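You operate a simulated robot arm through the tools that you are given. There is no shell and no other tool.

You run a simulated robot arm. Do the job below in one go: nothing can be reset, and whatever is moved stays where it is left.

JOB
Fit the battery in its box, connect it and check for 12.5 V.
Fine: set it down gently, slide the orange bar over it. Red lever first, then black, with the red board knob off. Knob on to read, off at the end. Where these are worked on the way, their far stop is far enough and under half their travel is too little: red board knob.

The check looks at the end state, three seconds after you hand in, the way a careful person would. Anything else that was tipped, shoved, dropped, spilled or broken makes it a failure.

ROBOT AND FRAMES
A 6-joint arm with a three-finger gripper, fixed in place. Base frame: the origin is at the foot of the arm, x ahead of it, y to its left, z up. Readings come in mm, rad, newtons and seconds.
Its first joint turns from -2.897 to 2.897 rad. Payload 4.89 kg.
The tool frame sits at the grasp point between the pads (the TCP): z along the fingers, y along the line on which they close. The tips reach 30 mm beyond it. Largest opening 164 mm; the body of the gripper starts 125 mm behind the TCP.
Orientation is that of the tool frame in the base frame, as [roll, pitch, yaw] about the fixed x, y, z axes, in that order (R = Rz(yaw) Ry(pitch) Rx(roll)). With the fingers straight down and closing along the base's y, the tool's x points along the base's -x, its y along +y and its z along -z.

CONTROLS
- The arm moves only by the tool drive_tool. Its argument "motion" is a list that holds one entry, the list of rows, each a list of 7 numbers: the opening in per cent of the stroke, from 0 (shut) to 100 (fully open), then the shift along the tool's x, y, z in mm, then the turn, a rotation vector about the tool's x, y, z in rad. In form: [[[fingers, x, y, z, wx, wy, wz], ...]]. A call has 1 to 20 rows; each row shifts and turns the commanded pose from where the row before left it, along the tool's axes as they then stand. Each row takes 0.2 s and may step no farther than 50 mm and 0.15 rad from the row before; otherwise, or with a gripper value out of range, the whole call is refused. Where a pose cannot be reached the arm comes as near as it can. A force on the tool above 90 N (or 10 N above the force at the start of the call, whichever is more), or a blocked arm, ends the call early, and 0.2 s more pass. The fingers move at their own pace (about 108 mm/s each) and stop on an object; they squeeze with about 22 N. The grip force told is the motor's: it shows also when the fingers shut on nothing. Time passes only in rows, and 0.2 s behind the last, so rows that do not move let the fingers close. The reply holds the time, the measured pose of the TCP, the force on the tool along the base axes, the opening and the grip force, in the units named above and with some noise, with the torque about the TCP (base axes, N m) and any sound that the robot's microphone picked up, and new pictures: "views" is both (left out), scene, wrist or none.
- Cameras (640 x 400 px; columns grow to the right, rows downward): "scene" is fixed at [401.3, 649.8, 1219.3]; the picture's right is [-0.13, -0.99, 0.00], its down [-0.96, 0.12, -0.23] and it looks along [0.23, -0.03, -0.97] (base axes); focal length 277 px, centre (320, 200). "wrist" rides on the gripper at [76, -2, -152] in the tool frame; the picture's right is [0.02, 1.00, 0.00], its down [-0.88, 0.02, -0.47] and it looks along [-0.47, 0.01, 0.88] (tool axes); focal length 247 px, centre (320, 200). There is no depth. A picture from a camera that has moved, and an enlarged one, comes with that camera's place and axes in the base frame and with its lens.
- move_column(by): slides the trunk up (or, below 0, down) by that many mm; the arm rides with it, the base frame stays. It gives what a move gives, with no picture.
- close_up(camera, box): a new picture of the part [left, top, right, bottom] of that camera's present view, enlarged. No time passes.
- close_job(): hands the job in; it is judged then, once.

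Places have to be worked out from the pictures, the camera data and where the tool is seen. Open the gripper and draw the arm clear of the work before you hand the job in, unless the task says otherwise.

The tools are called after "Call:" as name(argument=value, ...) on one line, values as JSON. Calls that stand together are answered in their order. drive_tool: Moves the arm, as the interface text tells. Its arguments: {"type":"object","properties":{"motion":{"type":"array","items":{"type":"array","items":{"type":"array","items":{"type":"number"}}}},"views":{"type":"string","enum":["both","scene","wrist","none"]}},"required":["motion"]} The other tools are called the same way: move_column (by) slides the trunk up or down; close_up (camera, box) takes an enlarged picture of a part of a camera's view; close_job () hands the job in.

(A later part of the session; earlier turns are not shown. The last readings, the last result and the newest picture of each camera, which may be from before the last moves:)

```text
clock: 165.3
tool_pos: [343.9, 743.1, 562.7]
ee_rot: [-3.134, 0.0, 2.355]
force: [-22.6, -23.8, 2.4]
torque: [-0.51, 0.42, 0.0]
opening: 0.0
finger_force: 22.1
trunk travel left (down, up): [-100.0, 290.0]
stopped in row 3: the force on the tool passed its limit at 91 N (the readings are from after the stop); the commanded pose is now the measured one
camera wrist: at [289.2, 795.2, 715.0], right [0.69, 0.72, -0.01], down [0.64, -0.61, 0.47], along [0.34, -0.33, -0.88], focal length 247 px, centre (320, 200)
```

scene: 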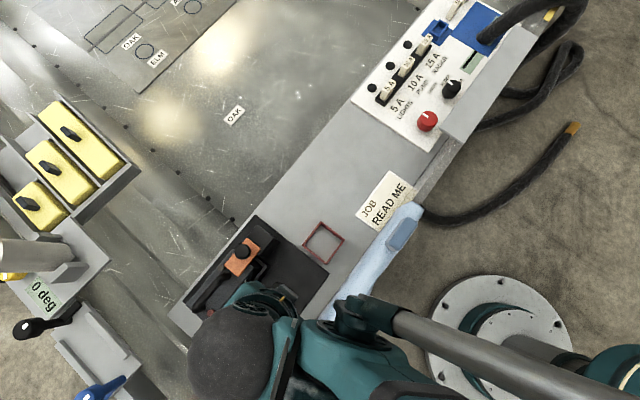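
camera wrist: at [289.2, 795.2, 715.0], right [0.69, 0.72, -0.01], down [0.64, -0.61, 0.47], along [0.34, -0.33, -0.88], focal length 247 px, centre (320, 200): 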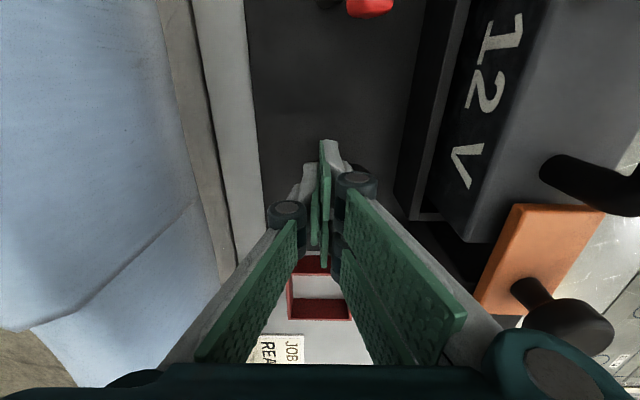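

The black lever is also at its firm stop. Now to the red board knob: I'll back off, rise, and carry the camera to the board's near side to study the knob and the tall grey box next to it.

Call:
drive_tool(motion=[[[0, 0, -6, 0, 0, 0, 0], [0, 0, 0, -45, 0, 0, 0], [0, 0, 0, -45, 0, 0, 0], [0, 0, 0, -45, 0, 0, 0], [0, -46, 2, 0, 0, 0, 0], [0, -46, 2, 0, 0, 0, 0], [0, -46, 2, 0, 0, 0, 0], [0, -46, 2, 0, 0, 0, 0], [0, -46, 0, 0, 0, 0, 0], [0, -46, 0, 0, 0, 0, 0], [0, -46, 0, 0, 0, 0, 0], [0, -46, 0, 0, 0, 0, 0], [0, -46, 0, 0, 0, 0, 0], [0, -46, 0, 0, 0, 0, 0], [0, -20, 0, 0, 0, 0, 0], [0, 0, 0, 0, 0, 0, 0]]])

Call:
close_up(camera="wrist", box=[160, 120, 440, 360])

Call:
close_up(camera="scene", box=[190, 210, 340, 370])

```text
clock: 168.7
tool_pos: [686.1, 408.0, 695.4]
ee_rot: [-3.137, 0.0, 2.354]
force: [-0.4, 0.4, 0.5]
torque: [-0.11, -0.08, 0.03]
opening: 0.1
finger_force: 22.3
trunk travel left (down, up): [-100.0, 290.0]
camera wrist: at [630.8, 458.3, 847.9], right [0.69, 0.72, 0.0], down [0.64, -0.61, 0.47], along [0.34, -0.33, -0.88], focal length 247 px, centre (320, 200)
```

scene: 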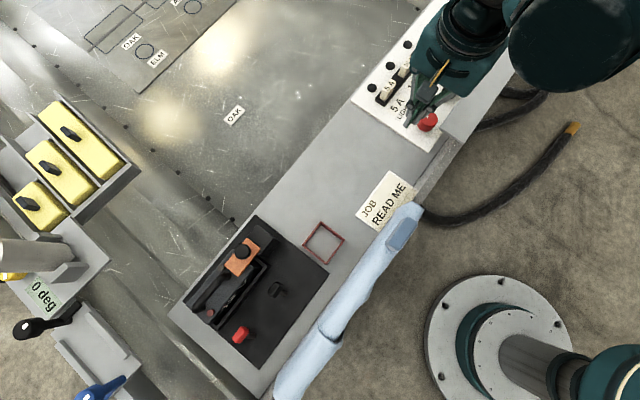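
wrist: 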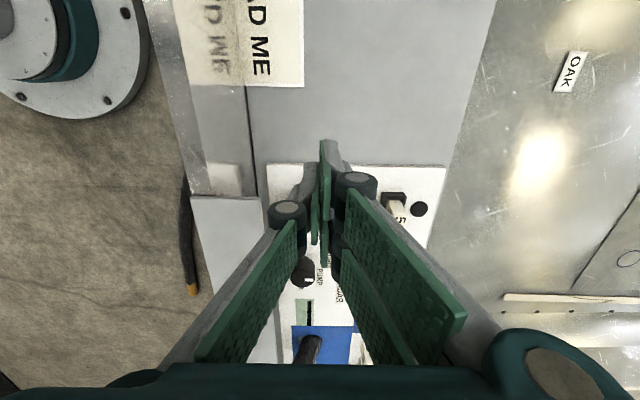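

```text
1.67 times, centred on (300, 240) of wrist
camera zoom: at [630.8, 458.3, 847.9], right [0.69, 0.72, 0.0], down [0.64, -0.61, 0.47], along [0.34, -0.33, -0.88], focal length 412 px, centre (353, 133)
```

zoom: 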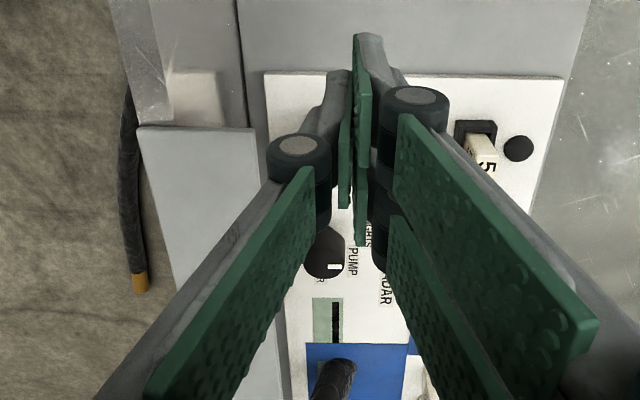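

```text
2.50 times, centred on (265, 290) of scene
camera zoom: at [401.3, 649.8, 1219.3], right [-0.13, -0.99, 0.0], down [-0.96, 0.12, -0.23], along [0.23, -0.03, -0.97], focal length 693 px, centre (458, -25)
```

zoom: 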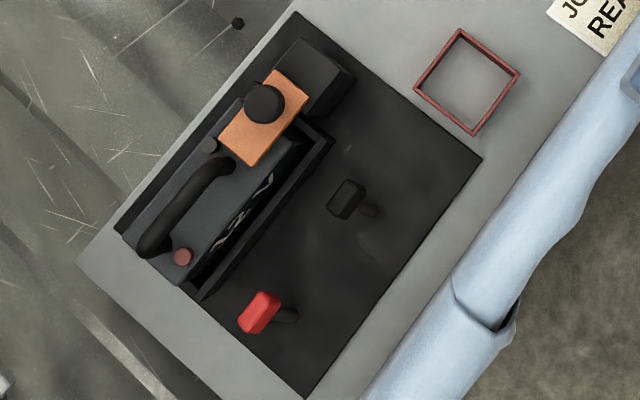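

Both levers now lean toward the battery. The grey box beside the knob is tall (about z 640, face near q≈714), so I'll turn the gripper to close roughly along p, stay clear of the box, and go above the red knob at (p≈304, q≈748).

Call:
drive_tool(motion=[[[0, 0, 0, -10, 0, 0, 0.1393], [0, 0, 0, 0, 0, 0, 0.1393], [0, 0, 0, 0, 0, 0, 0.1393], [0, 0, 0, 0, 0, 0, 0.1393], [0, 0, 0, 0, 0, 0, 0.1393], [0, 0, 0, 0, 0, 0, 0.1393], [0, 0, 0, 0, 0, 0, 0.1393], [0, 0, 0, 0, 0, 0, 0.1393], [0, 0, 0, 0, 0, 0, 0.1393], [36, -19, 31.6, 0, 0, 0, 0], [36, -19, 31.6, 0, 0, 0, 0], [36, -19, 31.6, 0, 0, 0, 0], [36, 0, 0, 0, 0, 0, 0]]])

Call:
close_up(camera="wrist", box=[200, 60, 440, 260])

```text
clock: 171.5
tool_pos: [741.3, 311.0, 706.8]
ee_rot: [3.141, 0.003, 1.1]
force: [-0.4, 0.1, -0.1]
torque: [-0.08, -0.09, 0.02]
opening: 59.0
finger_force: 0.0
trunk travel left (down, up): [-100.0, 290.0]
camera wrist: at [776.1, 379.3, 858.5], right [0.9, -0.43, 0.0], down [-0.38, -0.79, 0.48], along [-0.21, -0.43, -0.88], focal length 247 px, centre (320, 200)
```

scene: 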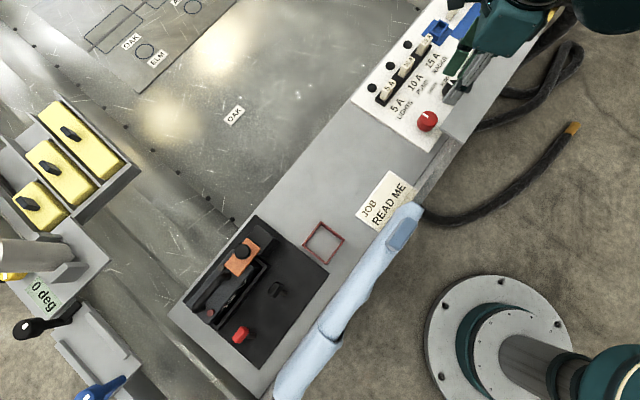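
wrist: 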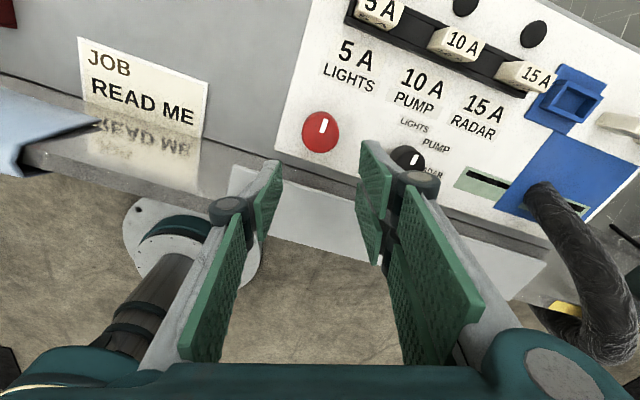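

```text
2.00 times, centred on (320, 160) of wrist
camera zoom: at [776.1, 379.3, 858.5], right [0.9, -0.43, 0.0], down [-0.38, -0.79, 0.48], along [-0.21, -0.43, -0.88], focal length 494 px, centre (320, 280)
```

zoom: 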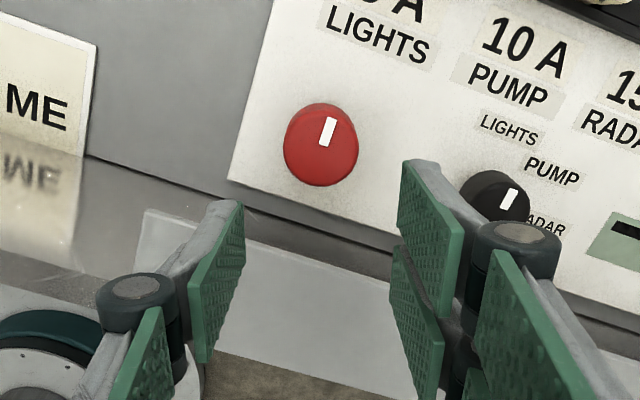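

From here the knob's axis is at p≈304, q≈751 (top z≈551), and the grey box top is confirmed at z≈641, q≤716. I'll centre over the knob and descend step by step with ~6 mm clearance each side.

Call:
drive_tool(motion=[[[36, 6.6, 2.1, 10, 0, 0, 0], [36, 0, 0, 35, 0, 0, 0], [36, 0, 0, 35, 0, 0, 0], [36, 0, 0, 0, 0, 0, 0]]])

Call:
close_up(camera="wrist", box=[200, 60, 440, 260])

```text
clock: 172.5
tool_pos: [749.4, 319.9, 627.0]
ee_rot: [3.14, 0.003, 1.102]
force: [-0.2, -0.3, -0.5]
torque: [0.02, -0.04, 0.04]
opening: 59.1
finger_force: 0.0
trunk travel left (down, up): [-100.0, 290.0]
camera wrist: at [783.2, 387.4, 778.9], right [0.9, -0.43, 0.0], down [-0.38, -0.79, 0.48], along [-0.21, -0.43, -0.88], focal length 247 px, centre (320, 200)
```

scene: 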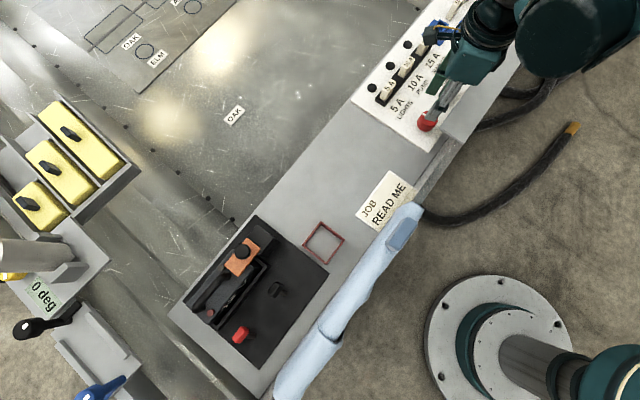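
wrist: 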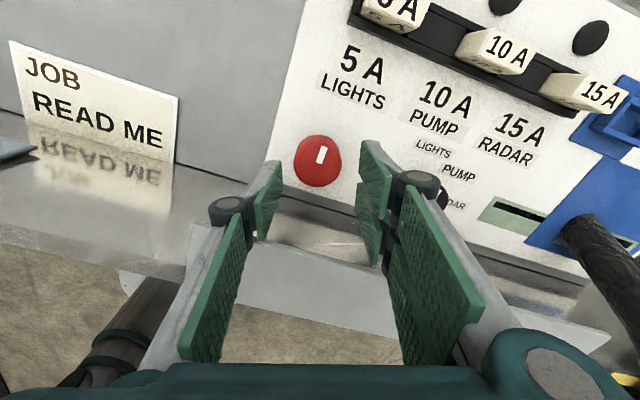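

```text
2.00 times, centred on (320, 160) of wrist
camera zoom: at [783.2, 387.4, 778.9], right [0.9, -0.43, 0.0], down [-0.38, -0.79, 0.48], along [-0.21, -0.43, -0.88], focal length 494 px, centre (320, 280)
```

zoom: 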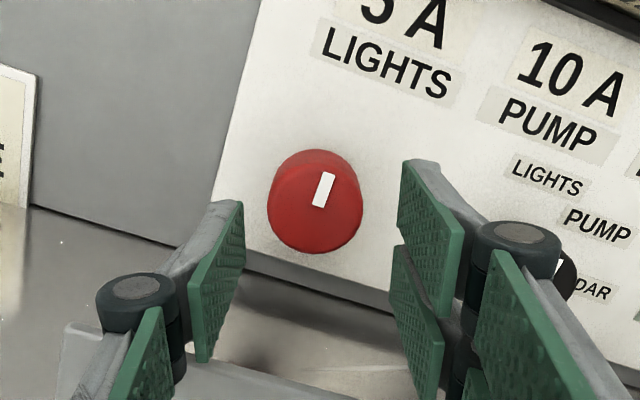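

The knob is centred between the fingers (≈(748, 320)). I'll descend the remaining 70 mm in stages.

Call:
drive_tool(motion=[[[36, 0, 0, 25, 0, 0, 0], [36, 0, 0, 20, 0, 0, 0], [36, 0, 0, 0, 0, 0, 0]]], views="none")

Call:
drive_tool(motion=[[[36, 0, 0, 12, 0, 0, 0], [36, 0, 0, 11, 0, 0, 0], [36, 0, 0, 0, 0, 0, 0]]])

Call:
close_up(camera="wrist", box=[200, 100, 440, 300])

```text
clock: 173.3
tool_pos: [750.5, 317.2, 583.4]
ee_rot: [-3.142, 0.003, 1.101]
force: [0.2, 0.3, 0.1]
torque: [0.01, 0.01, 0.0]
opening: 59.0
finger_force: 0.0
trunk travel left (down, up): [-100.0, 290.0]
```

```text
clock: 174.1
tool_pos: [749.9, 316.3, 560.7]
ee_rot: [-3.141, 0.003, 1.101]
force: [-0.6, 0.0, -0.2]
torque: [0.04, -0.03, 0.05]
opening: 59.1
finger_force: 0.1
trunk travel left (down, up): [-100.0, 290.0]
camera wrist: at [783.8, 384.4, 712.3], right [0.9, -0.43, 0.0], down [-0.38, -0.79, 0.48], along [-0.21, -0.43, -0.88], focal length 247 px, centre (320, 200)
```

scene: 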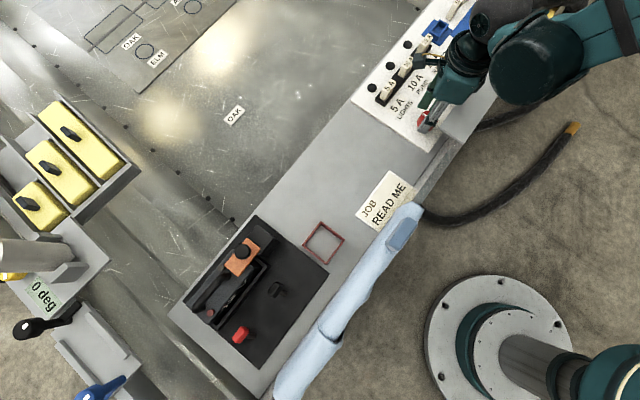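
wrist: 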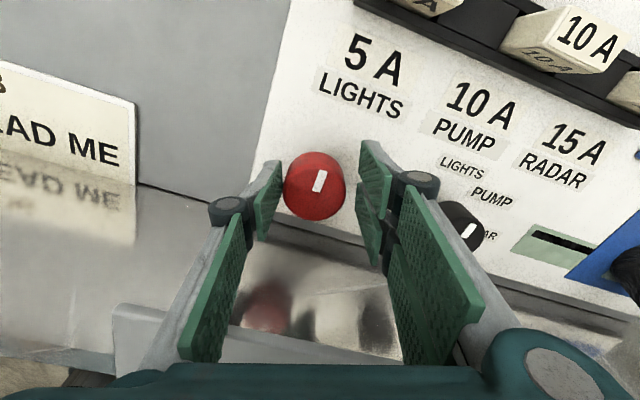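

```text
2.00 times, centred on (320, 200) of wrist
camera zoom: at [783.8, 384.4, 712.3], right [0.9, -0.43, 0.0], down [-0.38, -0.79, 0.48], along [-0.21, -0.43, -0.88], focal length 494 px, centre (320, 200)
```

zoom: 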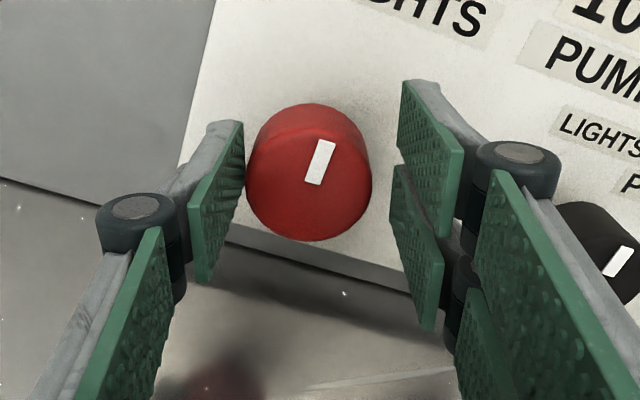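

The mark geometry puts the knob's axis at about (744.6, 310.6), 29 mm from the box face. I can turn it in ~30° strokes if the tool sits ~10 mm off the axis on the far side from the box, so I'll set that starting pose (yaw 1.20) and close on the knob.

Call:
drive_tool(motion=[[[36, 2.4, -3.1, 0, 0, 0, -0.052], [36, 0, 0, 0, 0, 0, -0.052], [36, 0, 0, 0, 0, 0, 0], [10, 0, 0, 0, 0, 0, 0], [10, 0, 0, 0, 0, 0, 0], [10, 0, 0, 0, 0, 0, 0]]], views="wrist")

Call:
close_up(camera="wrist", box=[200, 100, 440, 300])

```text
clock: 175.5
tool_pos: [747.3, 321.2, 559.7]
ee_rot: [-3.14, 0.005, 1.206]
force: [-34.1, 9.1, -8.9]
torque: [0.43, 1.07, -0.32]
opening: 46.7
finger_force: 45.1
trunk travel left (down, up): [-100.0, 290.0]
camera wrist: at [773.5, 392.3, 711.5], right [0.94, -0.34, 0.0], down [-0.3, -0.83, 0.48], along [-0.16, -0.45, -0.88], focal length 247 px, centre (320, 200)
```

wrist: 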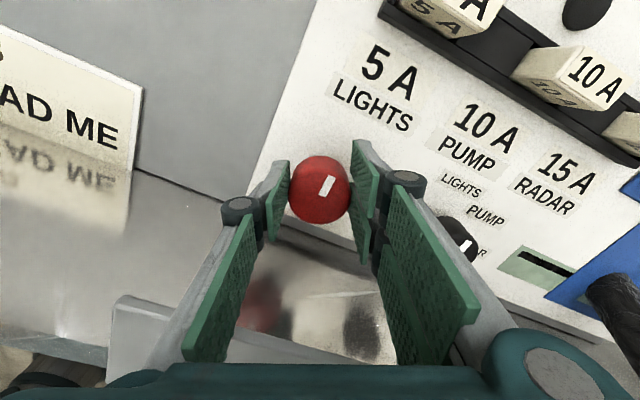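

```text
2.00 times, centred on (320, 200) of wrist
camera zoom: at [773.5, 392.3, 711.5], right [0.94, -0.34, 0.0], down [-0.3, -0.83, 0.48], along [-0.16, -0.45, -0.88], focal length 494 px, centre (320, 200)
```

zoom: 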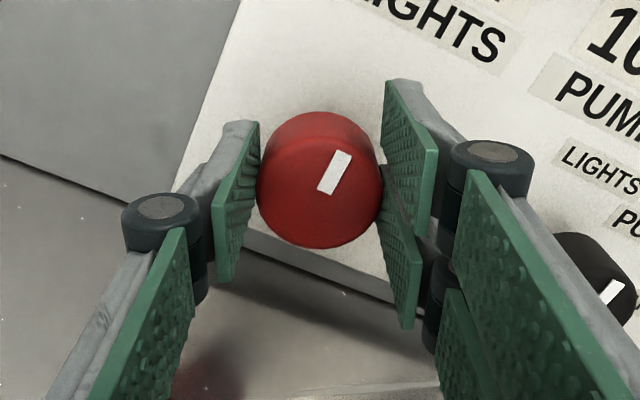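

Gripped (46.7 mm). I'll relieve the 35 N side load, then try a small clockwise turn and look at the mark.

Call:
drive_tool(motion=[[[10, 0, -1.5, 0, 0, 0, 0], [10, 0, 0, 0, 0, 0, 0]]], views="none")

Call:
drive_tool(motion=[[[10, 0, 0.5, 0, 0, 0, 0.05], [10, 0, 0.5, 0, 0, 0, 0.05], [10, 0, 0, 0, 0, 0, 0]]], views="wrist")

Call:
close_up(camera="wrist", box=[200, 100, 440, 300])

```text
clock: 176.1
tool_pos: [745.9, 320.5, 560.7]
ee_rot: [3.14, 0.004, 1.204]
force: [-13.1, 13.9, -5.2]
torque: [0.39, 0.33, -0.17]
opening: 46.4
finger_force: 44.9
trunk travel left (down, up): [-100.0, 290.0]
```

```text
clock: 176.9
tool_pos: [747.7, 319.9, 560.0]
ee_rot: [3.14, 0.004, 1.106]
force: [9.9, 13.7, 13.2]
torque: [0.43, -0.41, 0.05]
opening: 46.3
finger_force: 45.5
trunk travel left (down, up): [-100.0, 290.0]
camera wrist: at [781.0, 389.0, 711.6], right [0.9, -0.43, 0.0], down [-0.38, -0.79, 0.48], along [-0.2, -0.43, -0.88], focal length 247 px, centre (320, 200)
```

wrist: 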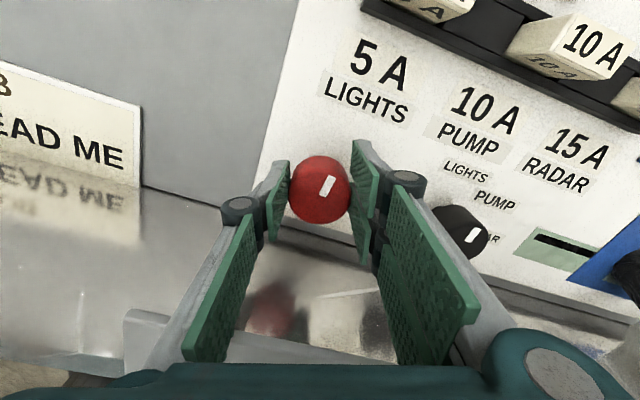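

```text
2.00 times, centred on (320, 200) of wrist
camera zoom: at [781.0, 389.0, 711.6], right [0.9, -0.43, 0.0], down [-0.38, -0.79, 0.48], along [-0.2, -0.43, -0.88], focal length 494 px, centre (320, 200)
```

zoom: 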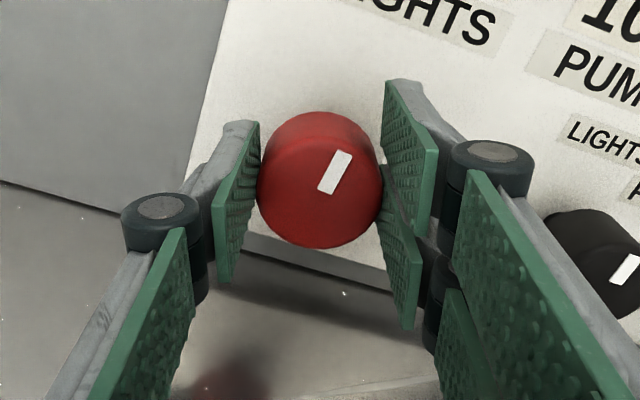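

The knob turned clockwise with the tool, with almost no torque. I'll continue the clockwise stroke, watching the forces.

Call:
drive_tool(motion=[[[10, 0, 0.7, 0, 0, 0, 0.07], [10, 0, 0.7, 0, 0, 0, 0.07], [10, 0, 0.7, 0, 0, 0, 0.07], [10, 0, 0, 0, 0, 0, 0]]], views="none")

Call:
drive_tool(motion=[[[10, 0, 0.7, 0, 0, 0, 0.07], [10, 0, 0.7, 0, 0, 0, 0.07], [10, 0, 0, 0, 0, 0, 0]]], views="wrist")

Call:
close_up(camera="wrist", box=[200, 100, 440, 300])

```text
clock: 177.9
tool_pos: [747.6, 319.9, 558.0]
ee_rot: [-3.14, 0.003, 0.894]
force: [25.4, 10.1, 16.5]
torque: [0.08, -0.93, 0.14]
opening: 46.6
finger_force: 44.9
trunk travel left (down, up): [-100.0, 290.0]
```

```text
clock: 178.7
tool_pos: [749.4, 317.3, 559.2]
ee_rot: [3.141, 0.004, 0.753]
force: [31.2, 11.3, 15.5]
torque: [0.09, -0.96, 0.13]
opening: 46.8
finger_force: 45.1
trunk travel left (down, up): [-100.0, 290.0]
camera wrist: at [804.8, 371.0, 711.5], right [0.7, -0.71, 0.0], down [-0.63, -0.62, 0.48], along [-0.34, -0.33, -0.88], focal length 247 px, centre (320, 200)
```

wrist: 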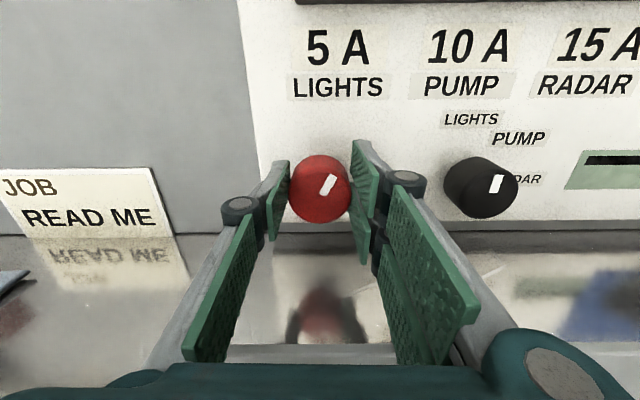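

```text
2.00 times, centred on (320, 200) of wrist
camera zoom: at [804.8, 371.0, 711.5], right [0.7, -0.71, 0.0], down [-0.63, -0.62, 0.48], along [-0.34, -0.33, -0.88], focal length 494 px, centre (320, 200)
```

zoom: 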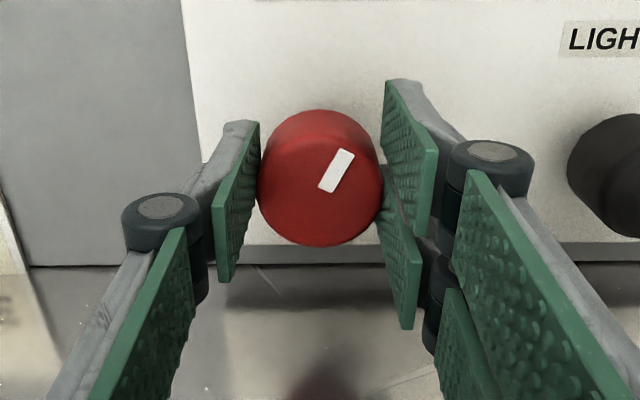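

The knob has turned about 26° smoothly and the mark points toward 1 o'clock. I'll take the last few degrees of this stroke, then release and re-grip further back.

Call:
drive_tool(motion=[[[10, 0.8, 0.4, 0, 0, 0, 0.045], [10, 0, 0.4, 0, 0, 0, 0.045], [10, 0, 0, 0, 0, 0, 0], [36, 0, 0, 0, 0, 0, 0], [36, 0, 0, 0, 0, 0, 0], [36, 0, -0.9, 0, 0, 0, -0.09], [36, 0, -0.9, 0, 0, 0, -0.09], [36, 0, -0.9, 0, 0, 0, -0.09], [36, 0, -0.9, 0, 0, 0, -0.09], [36, 0, -0.9, 0, 0, 0, -0.09], [36, 0, -0.9, 0, 0, 0, -0.09], [36, 0, 0, 0, 0, 0, 0]]])

Call:
close_up(camera="wrist", box=[200, 100, 440, 300])

```text
clock: 181.3
tool_pos: [747.4, 320.7, 558.6]
ee_rot: [-3.14, 0.004, 1.206]
force: [0.5, 0.1, 0.6]
torque: [0.0, -0.02, 0.02]
opening: 59.2
finger_force: 0.0
trunk travel left (down, up): [-100.0, 290.0]
camera wrist: at [773.3, 392.4, 711.0], right [0.94, -0.34, 0.0], down [-0.3, -0.83, 0.48], along [-0.16, -0.45, -0.88], focal length 247 px, centre (320, 200)
```

scene: 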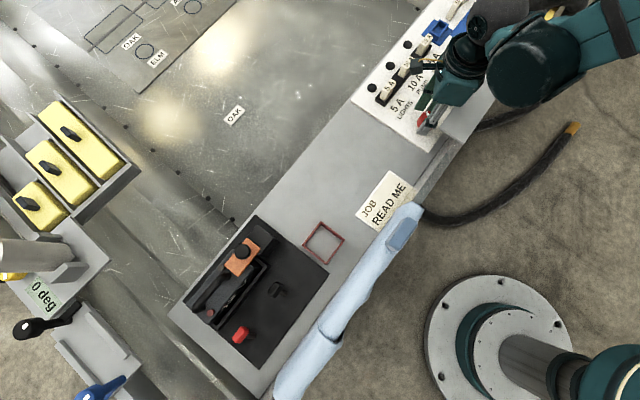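
wrist: 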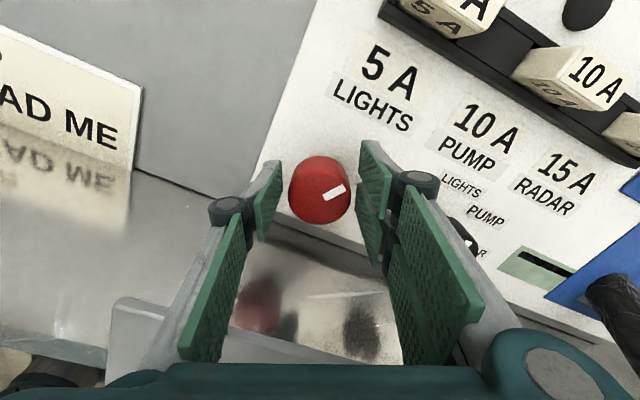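

```text
2.00 times, centred on (320, 200) of wrist
camera zoom: at [773.3, 392.4, 711.0], right [0.94, -0.34, 0.0], down [-0.3, -0.83, 0.48], along [-0.16, -0.45, -0.88], focal length 494 px, centre (320, 200)
```

zoom: 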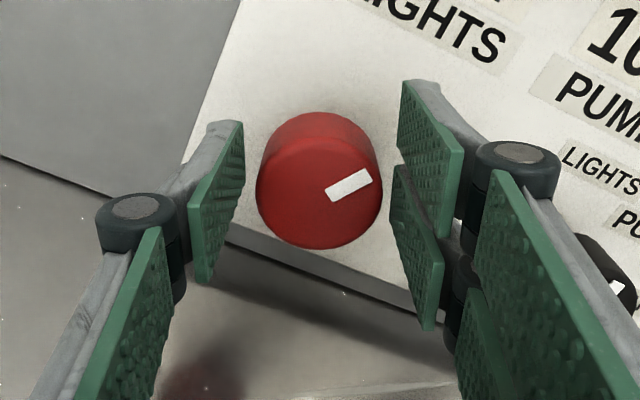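

The knob held its new position (≈31°). Second stroke: close, turn ~31° more clockwise, and hold.

Call:
drive_tool(motion=[[[10, 0, 0, 0, 0, 0, 0], [10, 0, -0.8, 0, 0, 0, 0], [10, 0, 0, 0, 0, 0, 0], [10, 0, 0.75, 0, 0, 0, 0.077], [10, 0, 0.75, 0, 0, 0, 0.077], [10, 0, 0.75, 0, 0, 0, 0.077], [10, 0, 0, 0, 0, 0, 0]]], views="none")

Call:
drive_tool(motion=[[[10, 0, 0.75, 0, 0, 0, 0.077], [10, 0.3, 0.75, 0, 0, 0, 0.077], [10, 0.3, 0.75, 0, 0, 0, 0.077], [10, 0.3, 0.75, 0, 0, 0, 0.077], [10, 0, 0, 0, 0, 0, 0]]])

Call:
close_up(camera="wrist", box=[200, 100, 440, 300])

```text
clock: 182.9
tool_pos: [747.9, 319.0, 558.9]
ee_rot: [3.141, 0.003, 0.974]
force: [5.8, -20.3, -5.6]
torque: [-0.75, -0.12, 0.15]
opening: 46.7
finger_force: 45.2
trunk travel left (down, up): [-100.0, 290.0]
```

```text
clock: 184.1
tool_pos: [750.5, 319.3, 560.4]
ee_rot: [-3.141, 0.003, 0.664]
force: [-11.9, -34.3, -18.1]
torque: [-0.79, 0.39, 0.19]
opening: 46.6
finger_force: 45.0
trunk travel left (down, up): [-100.0, 290.0]
camera wrist: at [811.4, 366.6, 711.6], right [0.63, -0.77, 0.0], down [-0.68, -0.56, 0.48], along [-0.37, -0.3, -0.88], focal length 247 px, centre (320, 200)
```

scene: 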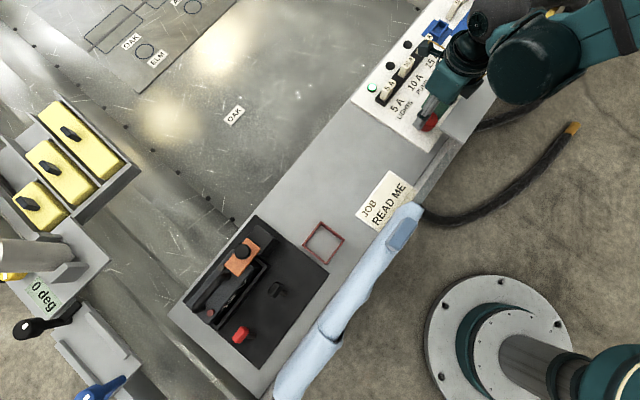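
wrist: 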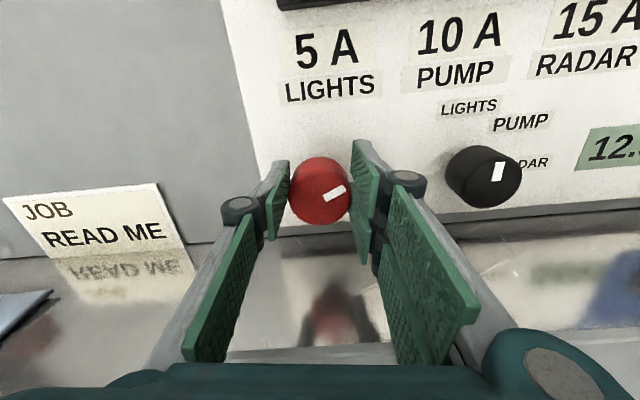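

```text
2.00 times, centred on (320, 200) of wrist
camera zoom: at [811.4, 366.6, 711.6], right [0.63, -0.77, 0.0], down [-0.68, -0.56, 0.48], along [-0.37, -0.3, -0.88], focal length 494 px, centre (320, 200)
```

zoom: 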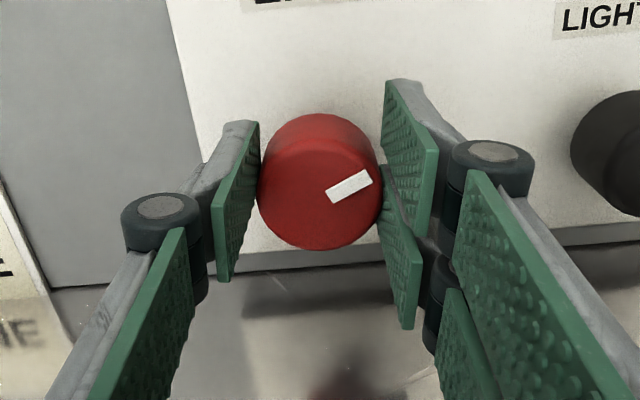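

The display has come alive ("12.…") and a green lamp lit by the lights fuse. I'll zoom in to read it.

Call:
close_up(camera="wrist", box=[540, 100, 640, 200])

Call:
close_up(camera="scene", box=[360, 10, 520, 140])

Call:
close_up(camera="scene", box=[440, 30, 500, 90])

```text
4.00 times, centred on (590, 150) of wrist
camera zoom: at [811.4, 366.6, 711.6], right [0.63, -0.77, 0.0], down [-0.68, -0.56, 0.48], along [-0.37, -0.3, -0.88], focal length 988 px, centre (-760, 400)
```

zoom: 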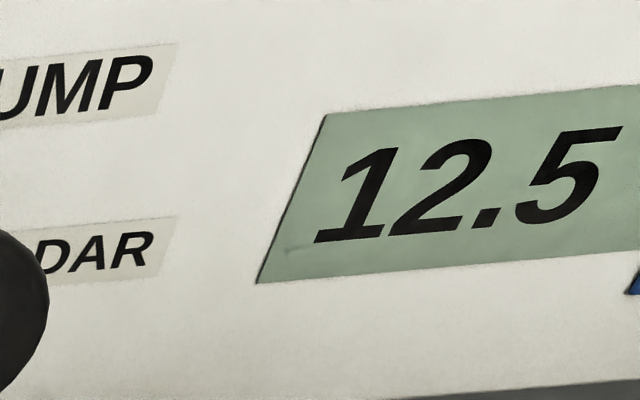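

```text
3.08 times, centred on (440, 75) of scene
camera zoom: at [401.3, 649.8, 1219.3], right [-0.13, -0.99, 0.0], down [-0.96, 0.12, -0.23], along [0.23, -0.03, -0.97], focal length 853 px, centre (-49, 585)
```

zoom: 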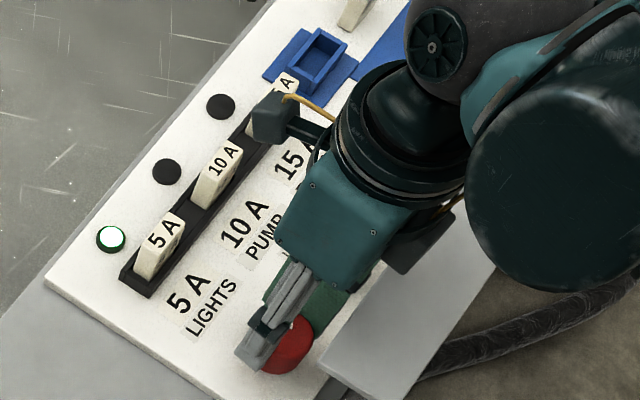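

```text
6.67 times, centred on (470, 60) of scene
camera zoom: at [401.3, 649.8, 1219.3], right [-0.13, -0.99, 0.0], down [-0.96, 0.12, -0.23], along [0.23, -0.03, -0.97], focal length 1847 px, centre (-680, 1133)
```

zoom: 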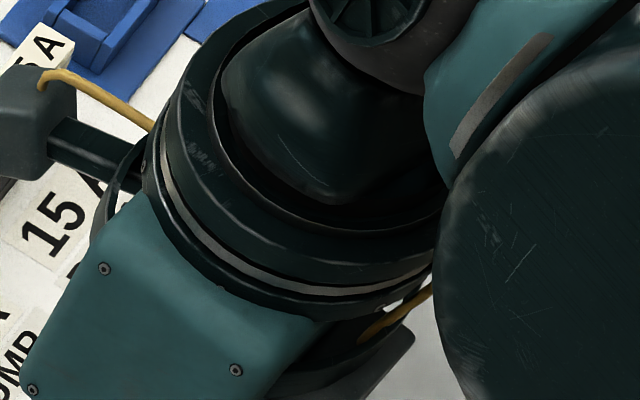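

The display reads 12.5 — exactly as required — and the lamp is lit. To be sure the knob counts as fully on, I'll take one more clockwise stroke toward its far stop: release, rotate back, re-grip.

Call:
drive_tool(motion=[[[36, 0, 0, 0, 0, 0, 0], [36, 0, 0, 0, 0, 0, 0], [36, 0, -0.9, 0, 0, 0, -0.09], [36, 0, -0.9, 0, 0, 0, -0.09], [36, 0, -0.9, 0, 0, 0, -0.09], [36, 0, -0.9, 0, 0, 0, -0.09], [36, 0, -0.9, 0, 0, 0, -0.09], [36, -0.9, -0.9, 0, 0, 0, -0.09], [36, 0, 0, 0, 0, 0, 0], [10, 0, 0, 0, 0, 0, 0], [10, 0, -0.3, 0, 0, 0, 0], [10, 0, 0, 0, 0, 0, 0]]], views="wrist")

Call:
drive_tool(motion=[[[10, 0, 0.75, 0, 0, 0, 0.077], [10, 0, 0.75, 0, 0, 0, 0.077], [10, 0, 0.75, 0, 0, 0, 0.077], [10, 0, 0, 0, 0, 0, 0]]], views="wrist")

```text
clock: 186.7
tool_pos: [746.4, 322.4, 559.8]
ee_rot: [3.141, 0.004, 1.206]
force: [22.7, -3.4, 13.1]
torque: [-0.41, -0.55, 0.22]
opening: 46.6
finger_force: 45.1
trunk travel left (down, up): [-100.0, 290.0]
camera wrist: at [773.1, 393.3, 712.0], right [0.94, -0.34, 0.0], down [-0.3, -0.83, 0.48], along [-0.16, -0.45, -0.88], focal length 247 px, centre (320, 200)
```

wrist: 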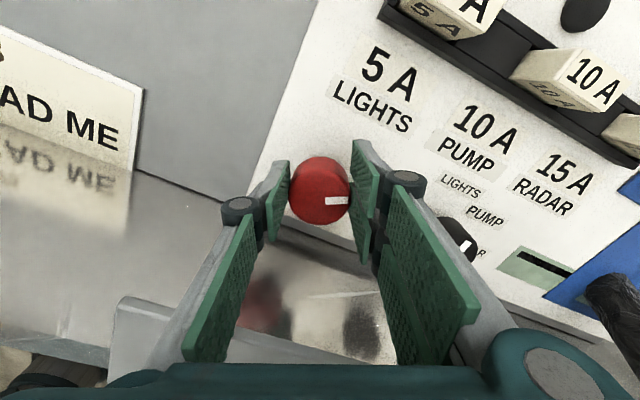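

```text
clock: 187.7
tool_pos: [748.8, 319.8, 559.3]
ee_rot: [-3.141, 0.002, 0.974]
force: [37.5, 5.2, 30.1]
torque: [-0.2, -1.14, 0.3]
opening: 46.9
finger_force: 44.9
trunk travel left (down, up): [-100.0, 290.0]
camera wrist: at [790.9, 384.0, 711.6], right [0.84, -0.54, 0.0], down [-0.48, -0.74, 0.48], along [-0.26, -0.4, -0.88], focal length 247 px, centre (320, 200)
```

wrist: 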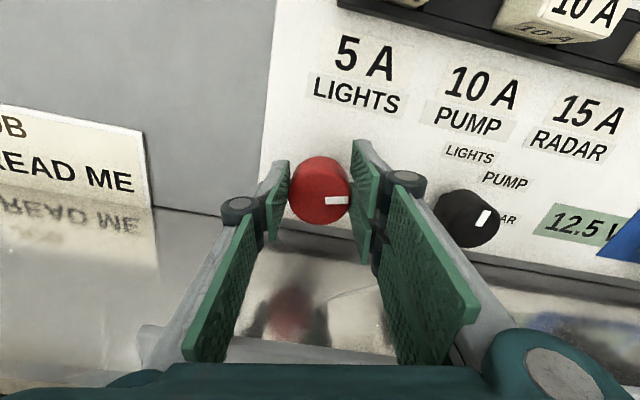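

Good that I continued: the display had dropped out after release, so 62° was right at the threshold. It is back to "12.5 V" now at ~75°. I'll finish this stroke.

Call:
drive_tool(motion=[[[10, 0.5, 0.75, -0.3, 0, 0, 0.077], [10, 0.3, 0.75, 0, 0, 0, 0.077], [10, 0.3, 0.75, 0, 0, 0, 0.077], [10, 0.3, 0.75, 0, 0, 0, 0.077], [10, 0, 0, 0, 0, 0, 0]]], views="wrist")

Call:
close_up(camera="wrist", box=[440, 80, 640, 220])

```text
clock: 188.9
tool_pos: [749.6, 318.0, 559.8]
ee_rot: [3.139, 0.004, 0.667]
force: [21.3, -29.3, -2.8]
torque: [-0.84, -0.63, 0.58]
opening: 46.8
finger_force: 44.9
trunk travel left (down, up): [-100.0, 290.0]
camera wrist: at [811.0, 366.6, 711.1], right [0.63, -0.77, 0.0], down [-0.68, -0.56, 0.48], along [-0.37, -0.3, -0.88], focal length 247 px, centre (320, 200)
```

wrist: 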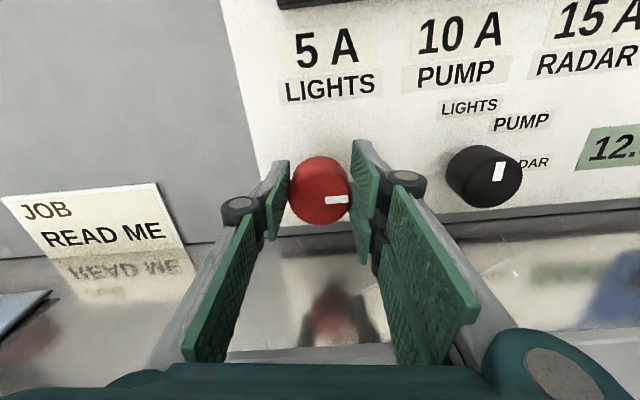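

```text
2.86 times, centred on (540, 150) of wrist
camera zoom: at [811.0, 366.6, 711.1], right [0.63, -0.77, 0.0], down [-0.68, -0.56, 0.48], along [-0.37, -0.3, -0.88], focal length 706 px, centre (-309, 343)
```

zoom: 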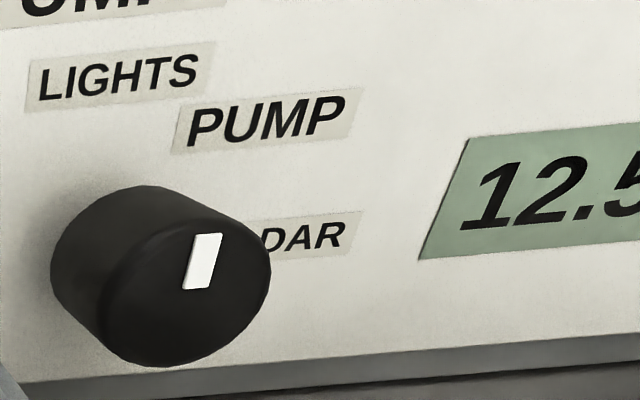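

The knob is now at about 93° with the display steady at 12.5 V, and the torque has risen to 0.6 N·m. I'll re-grip once more to see whether it is at its stop.

Call:
drive_tool(motion=[[[36, 0, 0, 0, 0, 0, 0], [36, 0, 0, 0, 0, 0, 0], [36, 0, -0.9, 0, 0, 0, -0.09], [36, 0, -0.9, 0, 0, 0, -0.09], [36, 0, -0.9, 0, 0, 0, -0.09], [36, 0, -0.9, 0, 0, 0, -0.09], [36, 0, -0.9, 0, 0, 0, -0.09], [36, -0.9, -0.9, 0, 0, 0, -0.09], [36, 0, 0, 0, 0, 0, 0]]], views="wrist")

Call:
close_up(camera="wrist", box=[200, 100, 440, 300])

Call:
close_up(camera="wrist", box=[440, 200, 640, 340])

```text
clock: 190.9
tool_pos: [748.5, 322.7, 559.9]
ee_rot: [-3.14, 0.005, 1.21]
force: [-0.4, 0.7, 0.1]
torque: [-0.01, 0.02, -0.01]
opening: 59.1
finger_force: 0.1
trunk travel left (down, up): [-100.0, 290.0]
camera wrist: at [774.0, 394.1, 711.9], right [0.94, -0.33, 0.0], down [-0.29, -0.83, 0.48], along [-0.16, -0.45, -0.88], focal length 247 px, centre (320, 200)
```

wrist: 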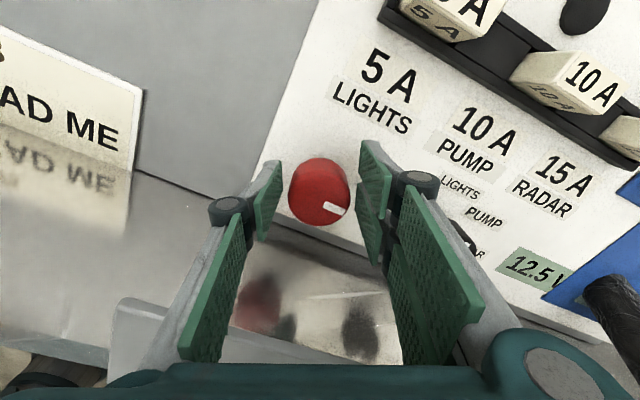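

```text
2.00 times, centred on (320, 200) of wrist
camera zoom: at [774.0, 394.1, 711.9], right [0.94, -0.33, 0.0], down [-0.29, -0.83, 0.48], along [-0.16, -0.45, -0.88], focal length 494 px, centre (320, 200)
```

zoom: 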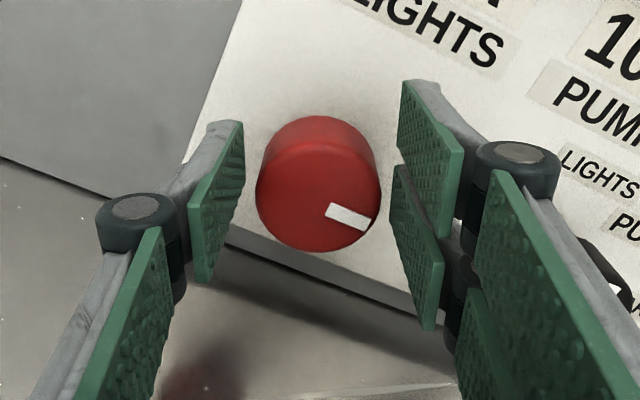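

```text
2.86 times, centred on (540, 270) of wrist
camera zoom: at [774.0, 394.1, 711.9], right [0.94, -0.33, 0.0], down [-0.29, -0.83, 0.48], along [-0.16, -0.45, -0.88], focal length 706 px, centre (-309, 0)
```

zoom: 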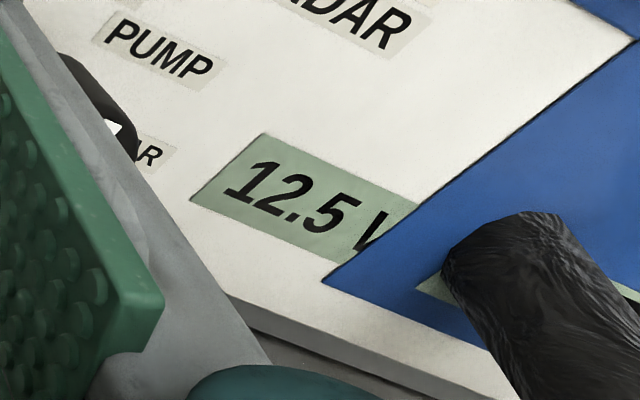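

The display stays at 12.5 V with the knob released at 3 o'clock — reading confirmed. Now I'll turn it back off with counter-clockwise strokes: swing the open fingers forward, close, and turn back.

Call:
drive_tool(motion=[[[36, 0, 0.9, 0, 0, 0, 0.09], [36, 0, 0.9, 0, 0, 0, 0.09], [36, 0, 0.9, 0, 0, 0, 0.09], [36, 0, 0.9, 0, 0, 0, 0.09], [36, 0, 0.9, 0, 0, 0, 0.09], [36, 0, 0.9, 0, 0, 0, 0.085], [36, 0, 0, 0, 0, 0, 0], [10, 0, 0, 0, 0, 0, 0], [10, 0, 0, 0, 0, 0, 0], [10, 0, 0, 0, 0, 0, 0]]], views="wrist")

```text
clock: 193.1
tool_pos: [753.0, 319.8, 560.3]
ee_rot: [3.142, 0.003, 0.673]
force: [-0.5, 0.4, -0.9]
torque: [0.03, -0.06, 0.01]
opening: 46.3
finger_force: 45.1
trunk travel left (down, up): [-100.0, 290.0]
camera wrist: at [811.9, 367.7, 711.6], right [0.64, -0.77, 0.0], down [-0.68, -0.56, 0.48], along [-0.37, -0.31, -0.88], focal length 247 px, centre (320, 200)
```

wrist: 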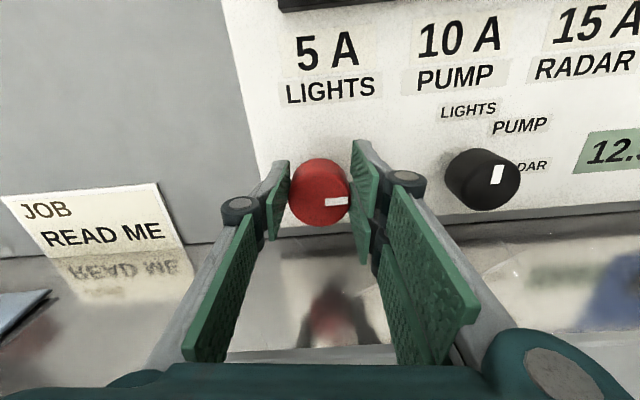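

Gripped with no side load. Now the first counter-clockwise stroke.

Call:
drive_tool(motion=[[[10, 0, -0.75, 0, 0, 0, -0.077], [10, 0, -0.75, 0, 0, 0, -0.077], [10, 0, -0.75, 0, 0, 0, -0.077], [10, 0, -0.75, 0, 0, 0, -0.077], [10, 0, -0.75, 0, 0, 0, -0.077], [10, 0, -0.75, 0, 0, 0, -0.077], [10, 0, -0.75, 0, 0, 0, -0.077], [10, 0, 0, 0, 0, 0, 0], [36, 0, 0, 0, 0, 0, 0], [36, 0, 0, 0, 0, 0, 0]]], views="wrist")

Call:
drive_tool(motion=[[[36, 0, 0.9, 0, 0, 0, 0.09], [36, 0, 0.9, 0, 0, 0, 0.09], [36, 0, 0.9, 0, 0, 0, 0.09], [36, 0, 0.9, 0, 0, 0, 0.09], [36, 0, 0.9, 0, 0, 0, 0.09], [36, 0, 0.9, 0, 0, 0, 0.085], [36, 0, 0, 0, 0, 0, 0], [10, 0, 0, 0, 0, 0, 0], [10, 0, 0, 0, 0, 0, 0], [10, 0, 0, 0, 0, 0, 0]]], views="wrist")

```text
clock: 195.3
tool_pos: [747.3, 322.4, 558.9]
ee_rot: [-3.14, 0.003, 1.211]
force: [-0.3, 0.0, -1.0]
torque: [0.01, 0.0, 0.01]
opening: 58.8
finger_force: 0.0
trunk travel left (down, up): [-100.0, 290.0]
camera wrist: at [773.8, 394.1, 710.6], right [0.94, -0.33, 0.0], down [-0.29, -0.83, 0.48], along [-0.16, -0.45, -0.88], focal length 247 px, centre (320, 200)
```

wrist: 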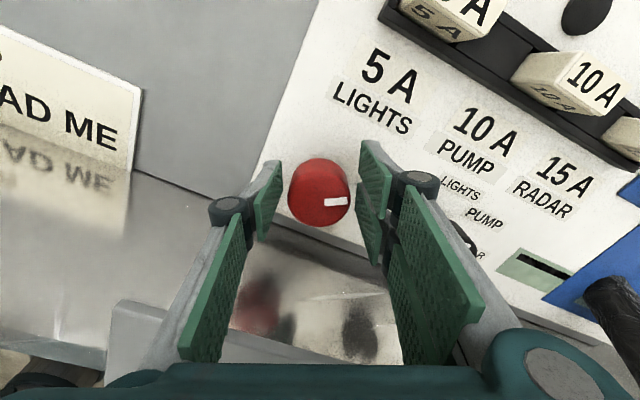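

```text
clock: 197.5
tool_pos: [751.1, 319.5, 558.5]
ee_rot: [3.139, 0.004, 0.675]
force: [11.1, -11.5, 1.6]
torque: [-0.4, -0.3, 0.18]
opening: 46.7
finger_force: 44.3
trunk travel left (down, up): [-100.0, 290.0]
camera wrist: at [811.3, 367.9, 710.3], right [0.64, -0.77, 0.0], down [-0.67, -0.56, 0.48], along [-0.36, -0.31, -0.88], focal length 247 px, centre (320, 200)
```

wrist: 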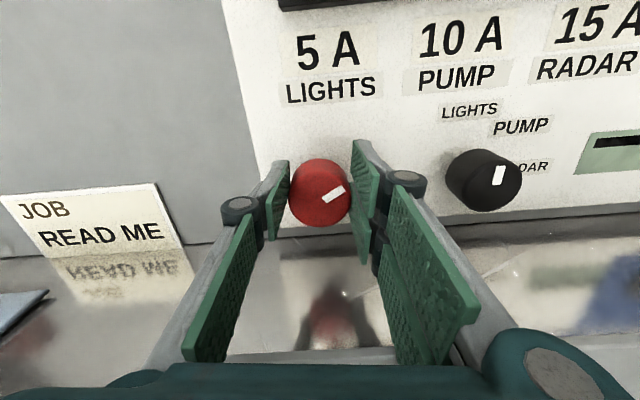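

The display has switched off as the knob came back to about 62°. Second counter-clockwise stroke.

Call:
drive_tool(motion=[[[10, 0, -0.75, 0, 0, 0, -0.077], [10, 0, -0.75, 0, 0, 0, -0.077], [10, 0, -0.75, 0, 0, 0, -0.077], [10, 0, -0.75, 0, 0, 0, -0.077], [10, 0, -0.75, 0, 0, 0, -0.077], [10, 0, -0.75, 0, 0, 0, -0.077], [10, 0, -0.75, 0, 0, 0, -0.077], [10, 0, 0, 0, 0, 0, 0], [36, 0, 0, 0, 0, 0, 0], [36, 0, 0, 0, 0, 0, 0]]], views="wrist")

Call:
drive_tool(motion=[[[36, 0, 0.9, 0, 0, 0, 0.09], [36, 0, 0.9, 0, 0, 0, 0.09], [36, 0, 0.9, 0, 0, 0, 0.09], [36, 0, 0.9, 0, 0, 0, 0.09], [36, 0, 0.9, 0, 0, 0, 0.09], [36, 0, 0.9, 0, 0, 0, 0.085], [36, 0, 0, 0, 0, 0, 0], [10, 0, 0, 0, 0, 0, 0], [10, 0, 0, 0, 0, 0, 0], [10, 0, 0, 0, 0, 0, 0]]], views="wrist")

```text
clock: 199.7
tool_pos: [748.4, 323.8, 559.7]
ee_rot: [-3.14, 0.003, 1.217]
force: [-0.3, -1.0, 0.2]
torque: [-0.03, 0.0, 0.06]
opening: 59.0
finger_force: 0.0
trunk travel left (down, up): [-100.0, 290.0]
camera wrist: at [773.9, 395.5, 711.8], right [0.94, -0.33, 0.0], down [-0.29, -0.83, 0.48], along [-0.16, -0.45, -0.88], focal length 247 px, centre (320, 200)
```

wrist: 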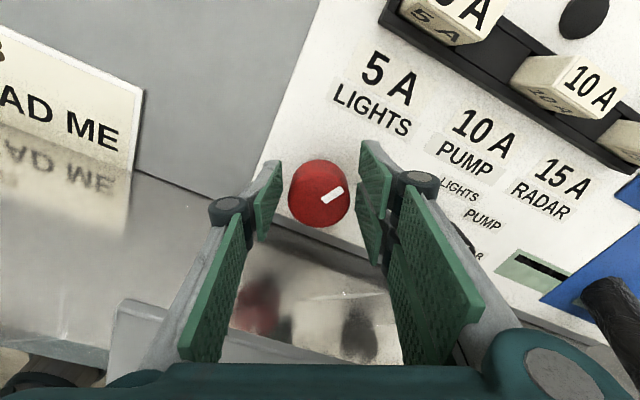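

```text
clock: 201.9
tool_pos: [752.0, 320.0, 560.1]
ee_rot: [3.14, 0.004, 0.678]
force: [7.9, -9.0, 0.2]
torque: [-0.26, -0.22, 0.12]
opening: 46.8
finger_force: 44.8
trunk travel left (down, up): [-100.0, 290.0]
camera wrist: at [811.3, 368.2, 712.2], right [0.65, -0.76, 0.0], down [-0.67, -0.57, 0.48], along [-0.36, -0.31, -0.88], focal length 247 px, centre (320, 200)
```

wrist: 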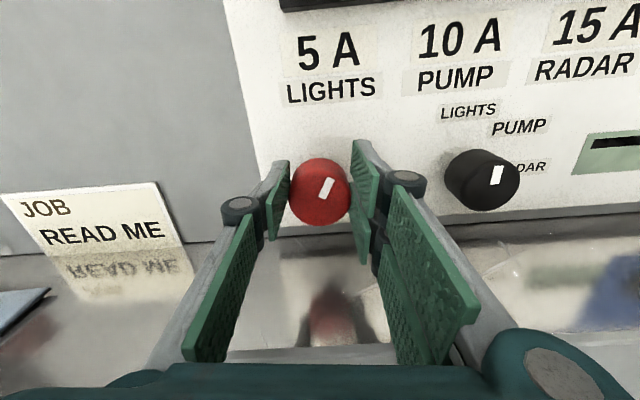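

About 30° remain. Third counter-clockwise stroke, back toward the original mark-up position.

Call:
drive_tool(motion=[[[10, 0, -0.75, 0, 0, 0, -0.077], [10, 0, -0.75, 0, 0, 0, -0.077], [10, 0, -0.75, 0, 0, 0, -0.077], [10, 0, -0.75, 0, 0, 0, -0.077], [10, 0, -0.75, 0, 0, 0, -0.077], [10, 0, 0, 0, 0, 0, 0]]], views="none")

Call:
drive_tool(motion=[[[10, 0, -0.75, 0, 0, 0, -0.077], [10, 0, -0.75, 0, 0, 0, -0.077], [10, 0, 0, 0, 0, 0, 0]]], views="wrist")

Call:
close_up(camera="wrist", box=[200, 100, 440, 300])

```text
clock: 203.3
tool_pos: [748.9, 323.5, 560.3]
ee_rot: [-3.14, 0.005, 1.065]
force: [-0.5, -35.8, 6.0]
torque: [-1.27, 0.15, 0.21]
opening: 46.7
finger_force: 45.0
trunk travel left (down, up): [-100.0, 290.0]
```

```text
clock: 204.1
tool_pos: [748.4, 324.1, 560.0]
ee_rot: [3.141, 0.003, 1.221]
force: [16.3, -20.7, 11.7]
torque: [-0.55, -0.37, 0.1]
opening: 46.6
finger_force: 45.2
trunk travel left (down, up): [-100.0, 290.0]
camera wrist: at [773.0, 395.9, 712.3], right [0.95, -0.32, 0.0], down [-0.28, -0.83, 0.47], along [-0.15, -0.45, -0.88], focal length 247 px, centre (320, 200)
```

wrist: 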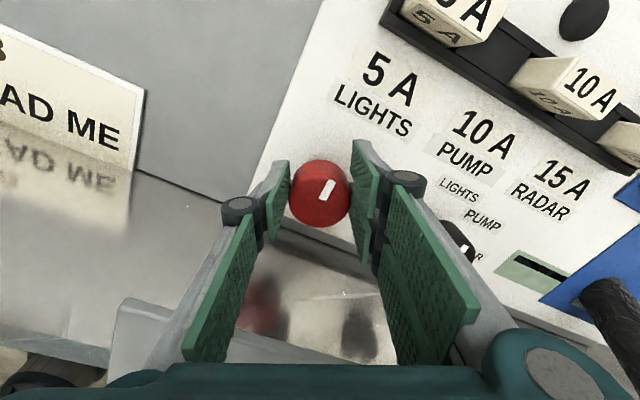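

```text
2.00 times, centred on (320, 200) of wrist
camera zoom: at [773.0, 395.9, 712.3], right [0.95, -0.32, 0.0], down [-0.28, -0.83, 0.47], along [-0.15, -0.45, -0.88], focal length 494 px, centre (320, 200)
```

zoom: 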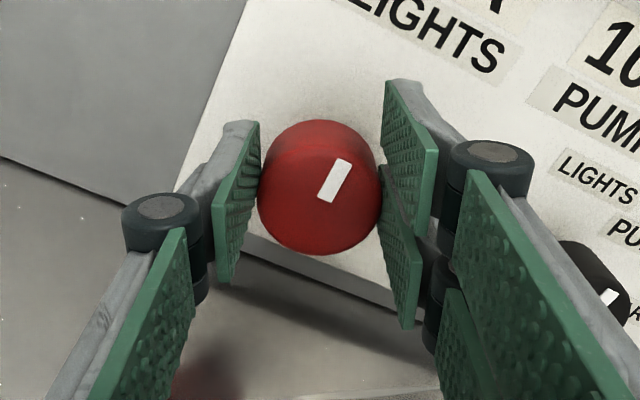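

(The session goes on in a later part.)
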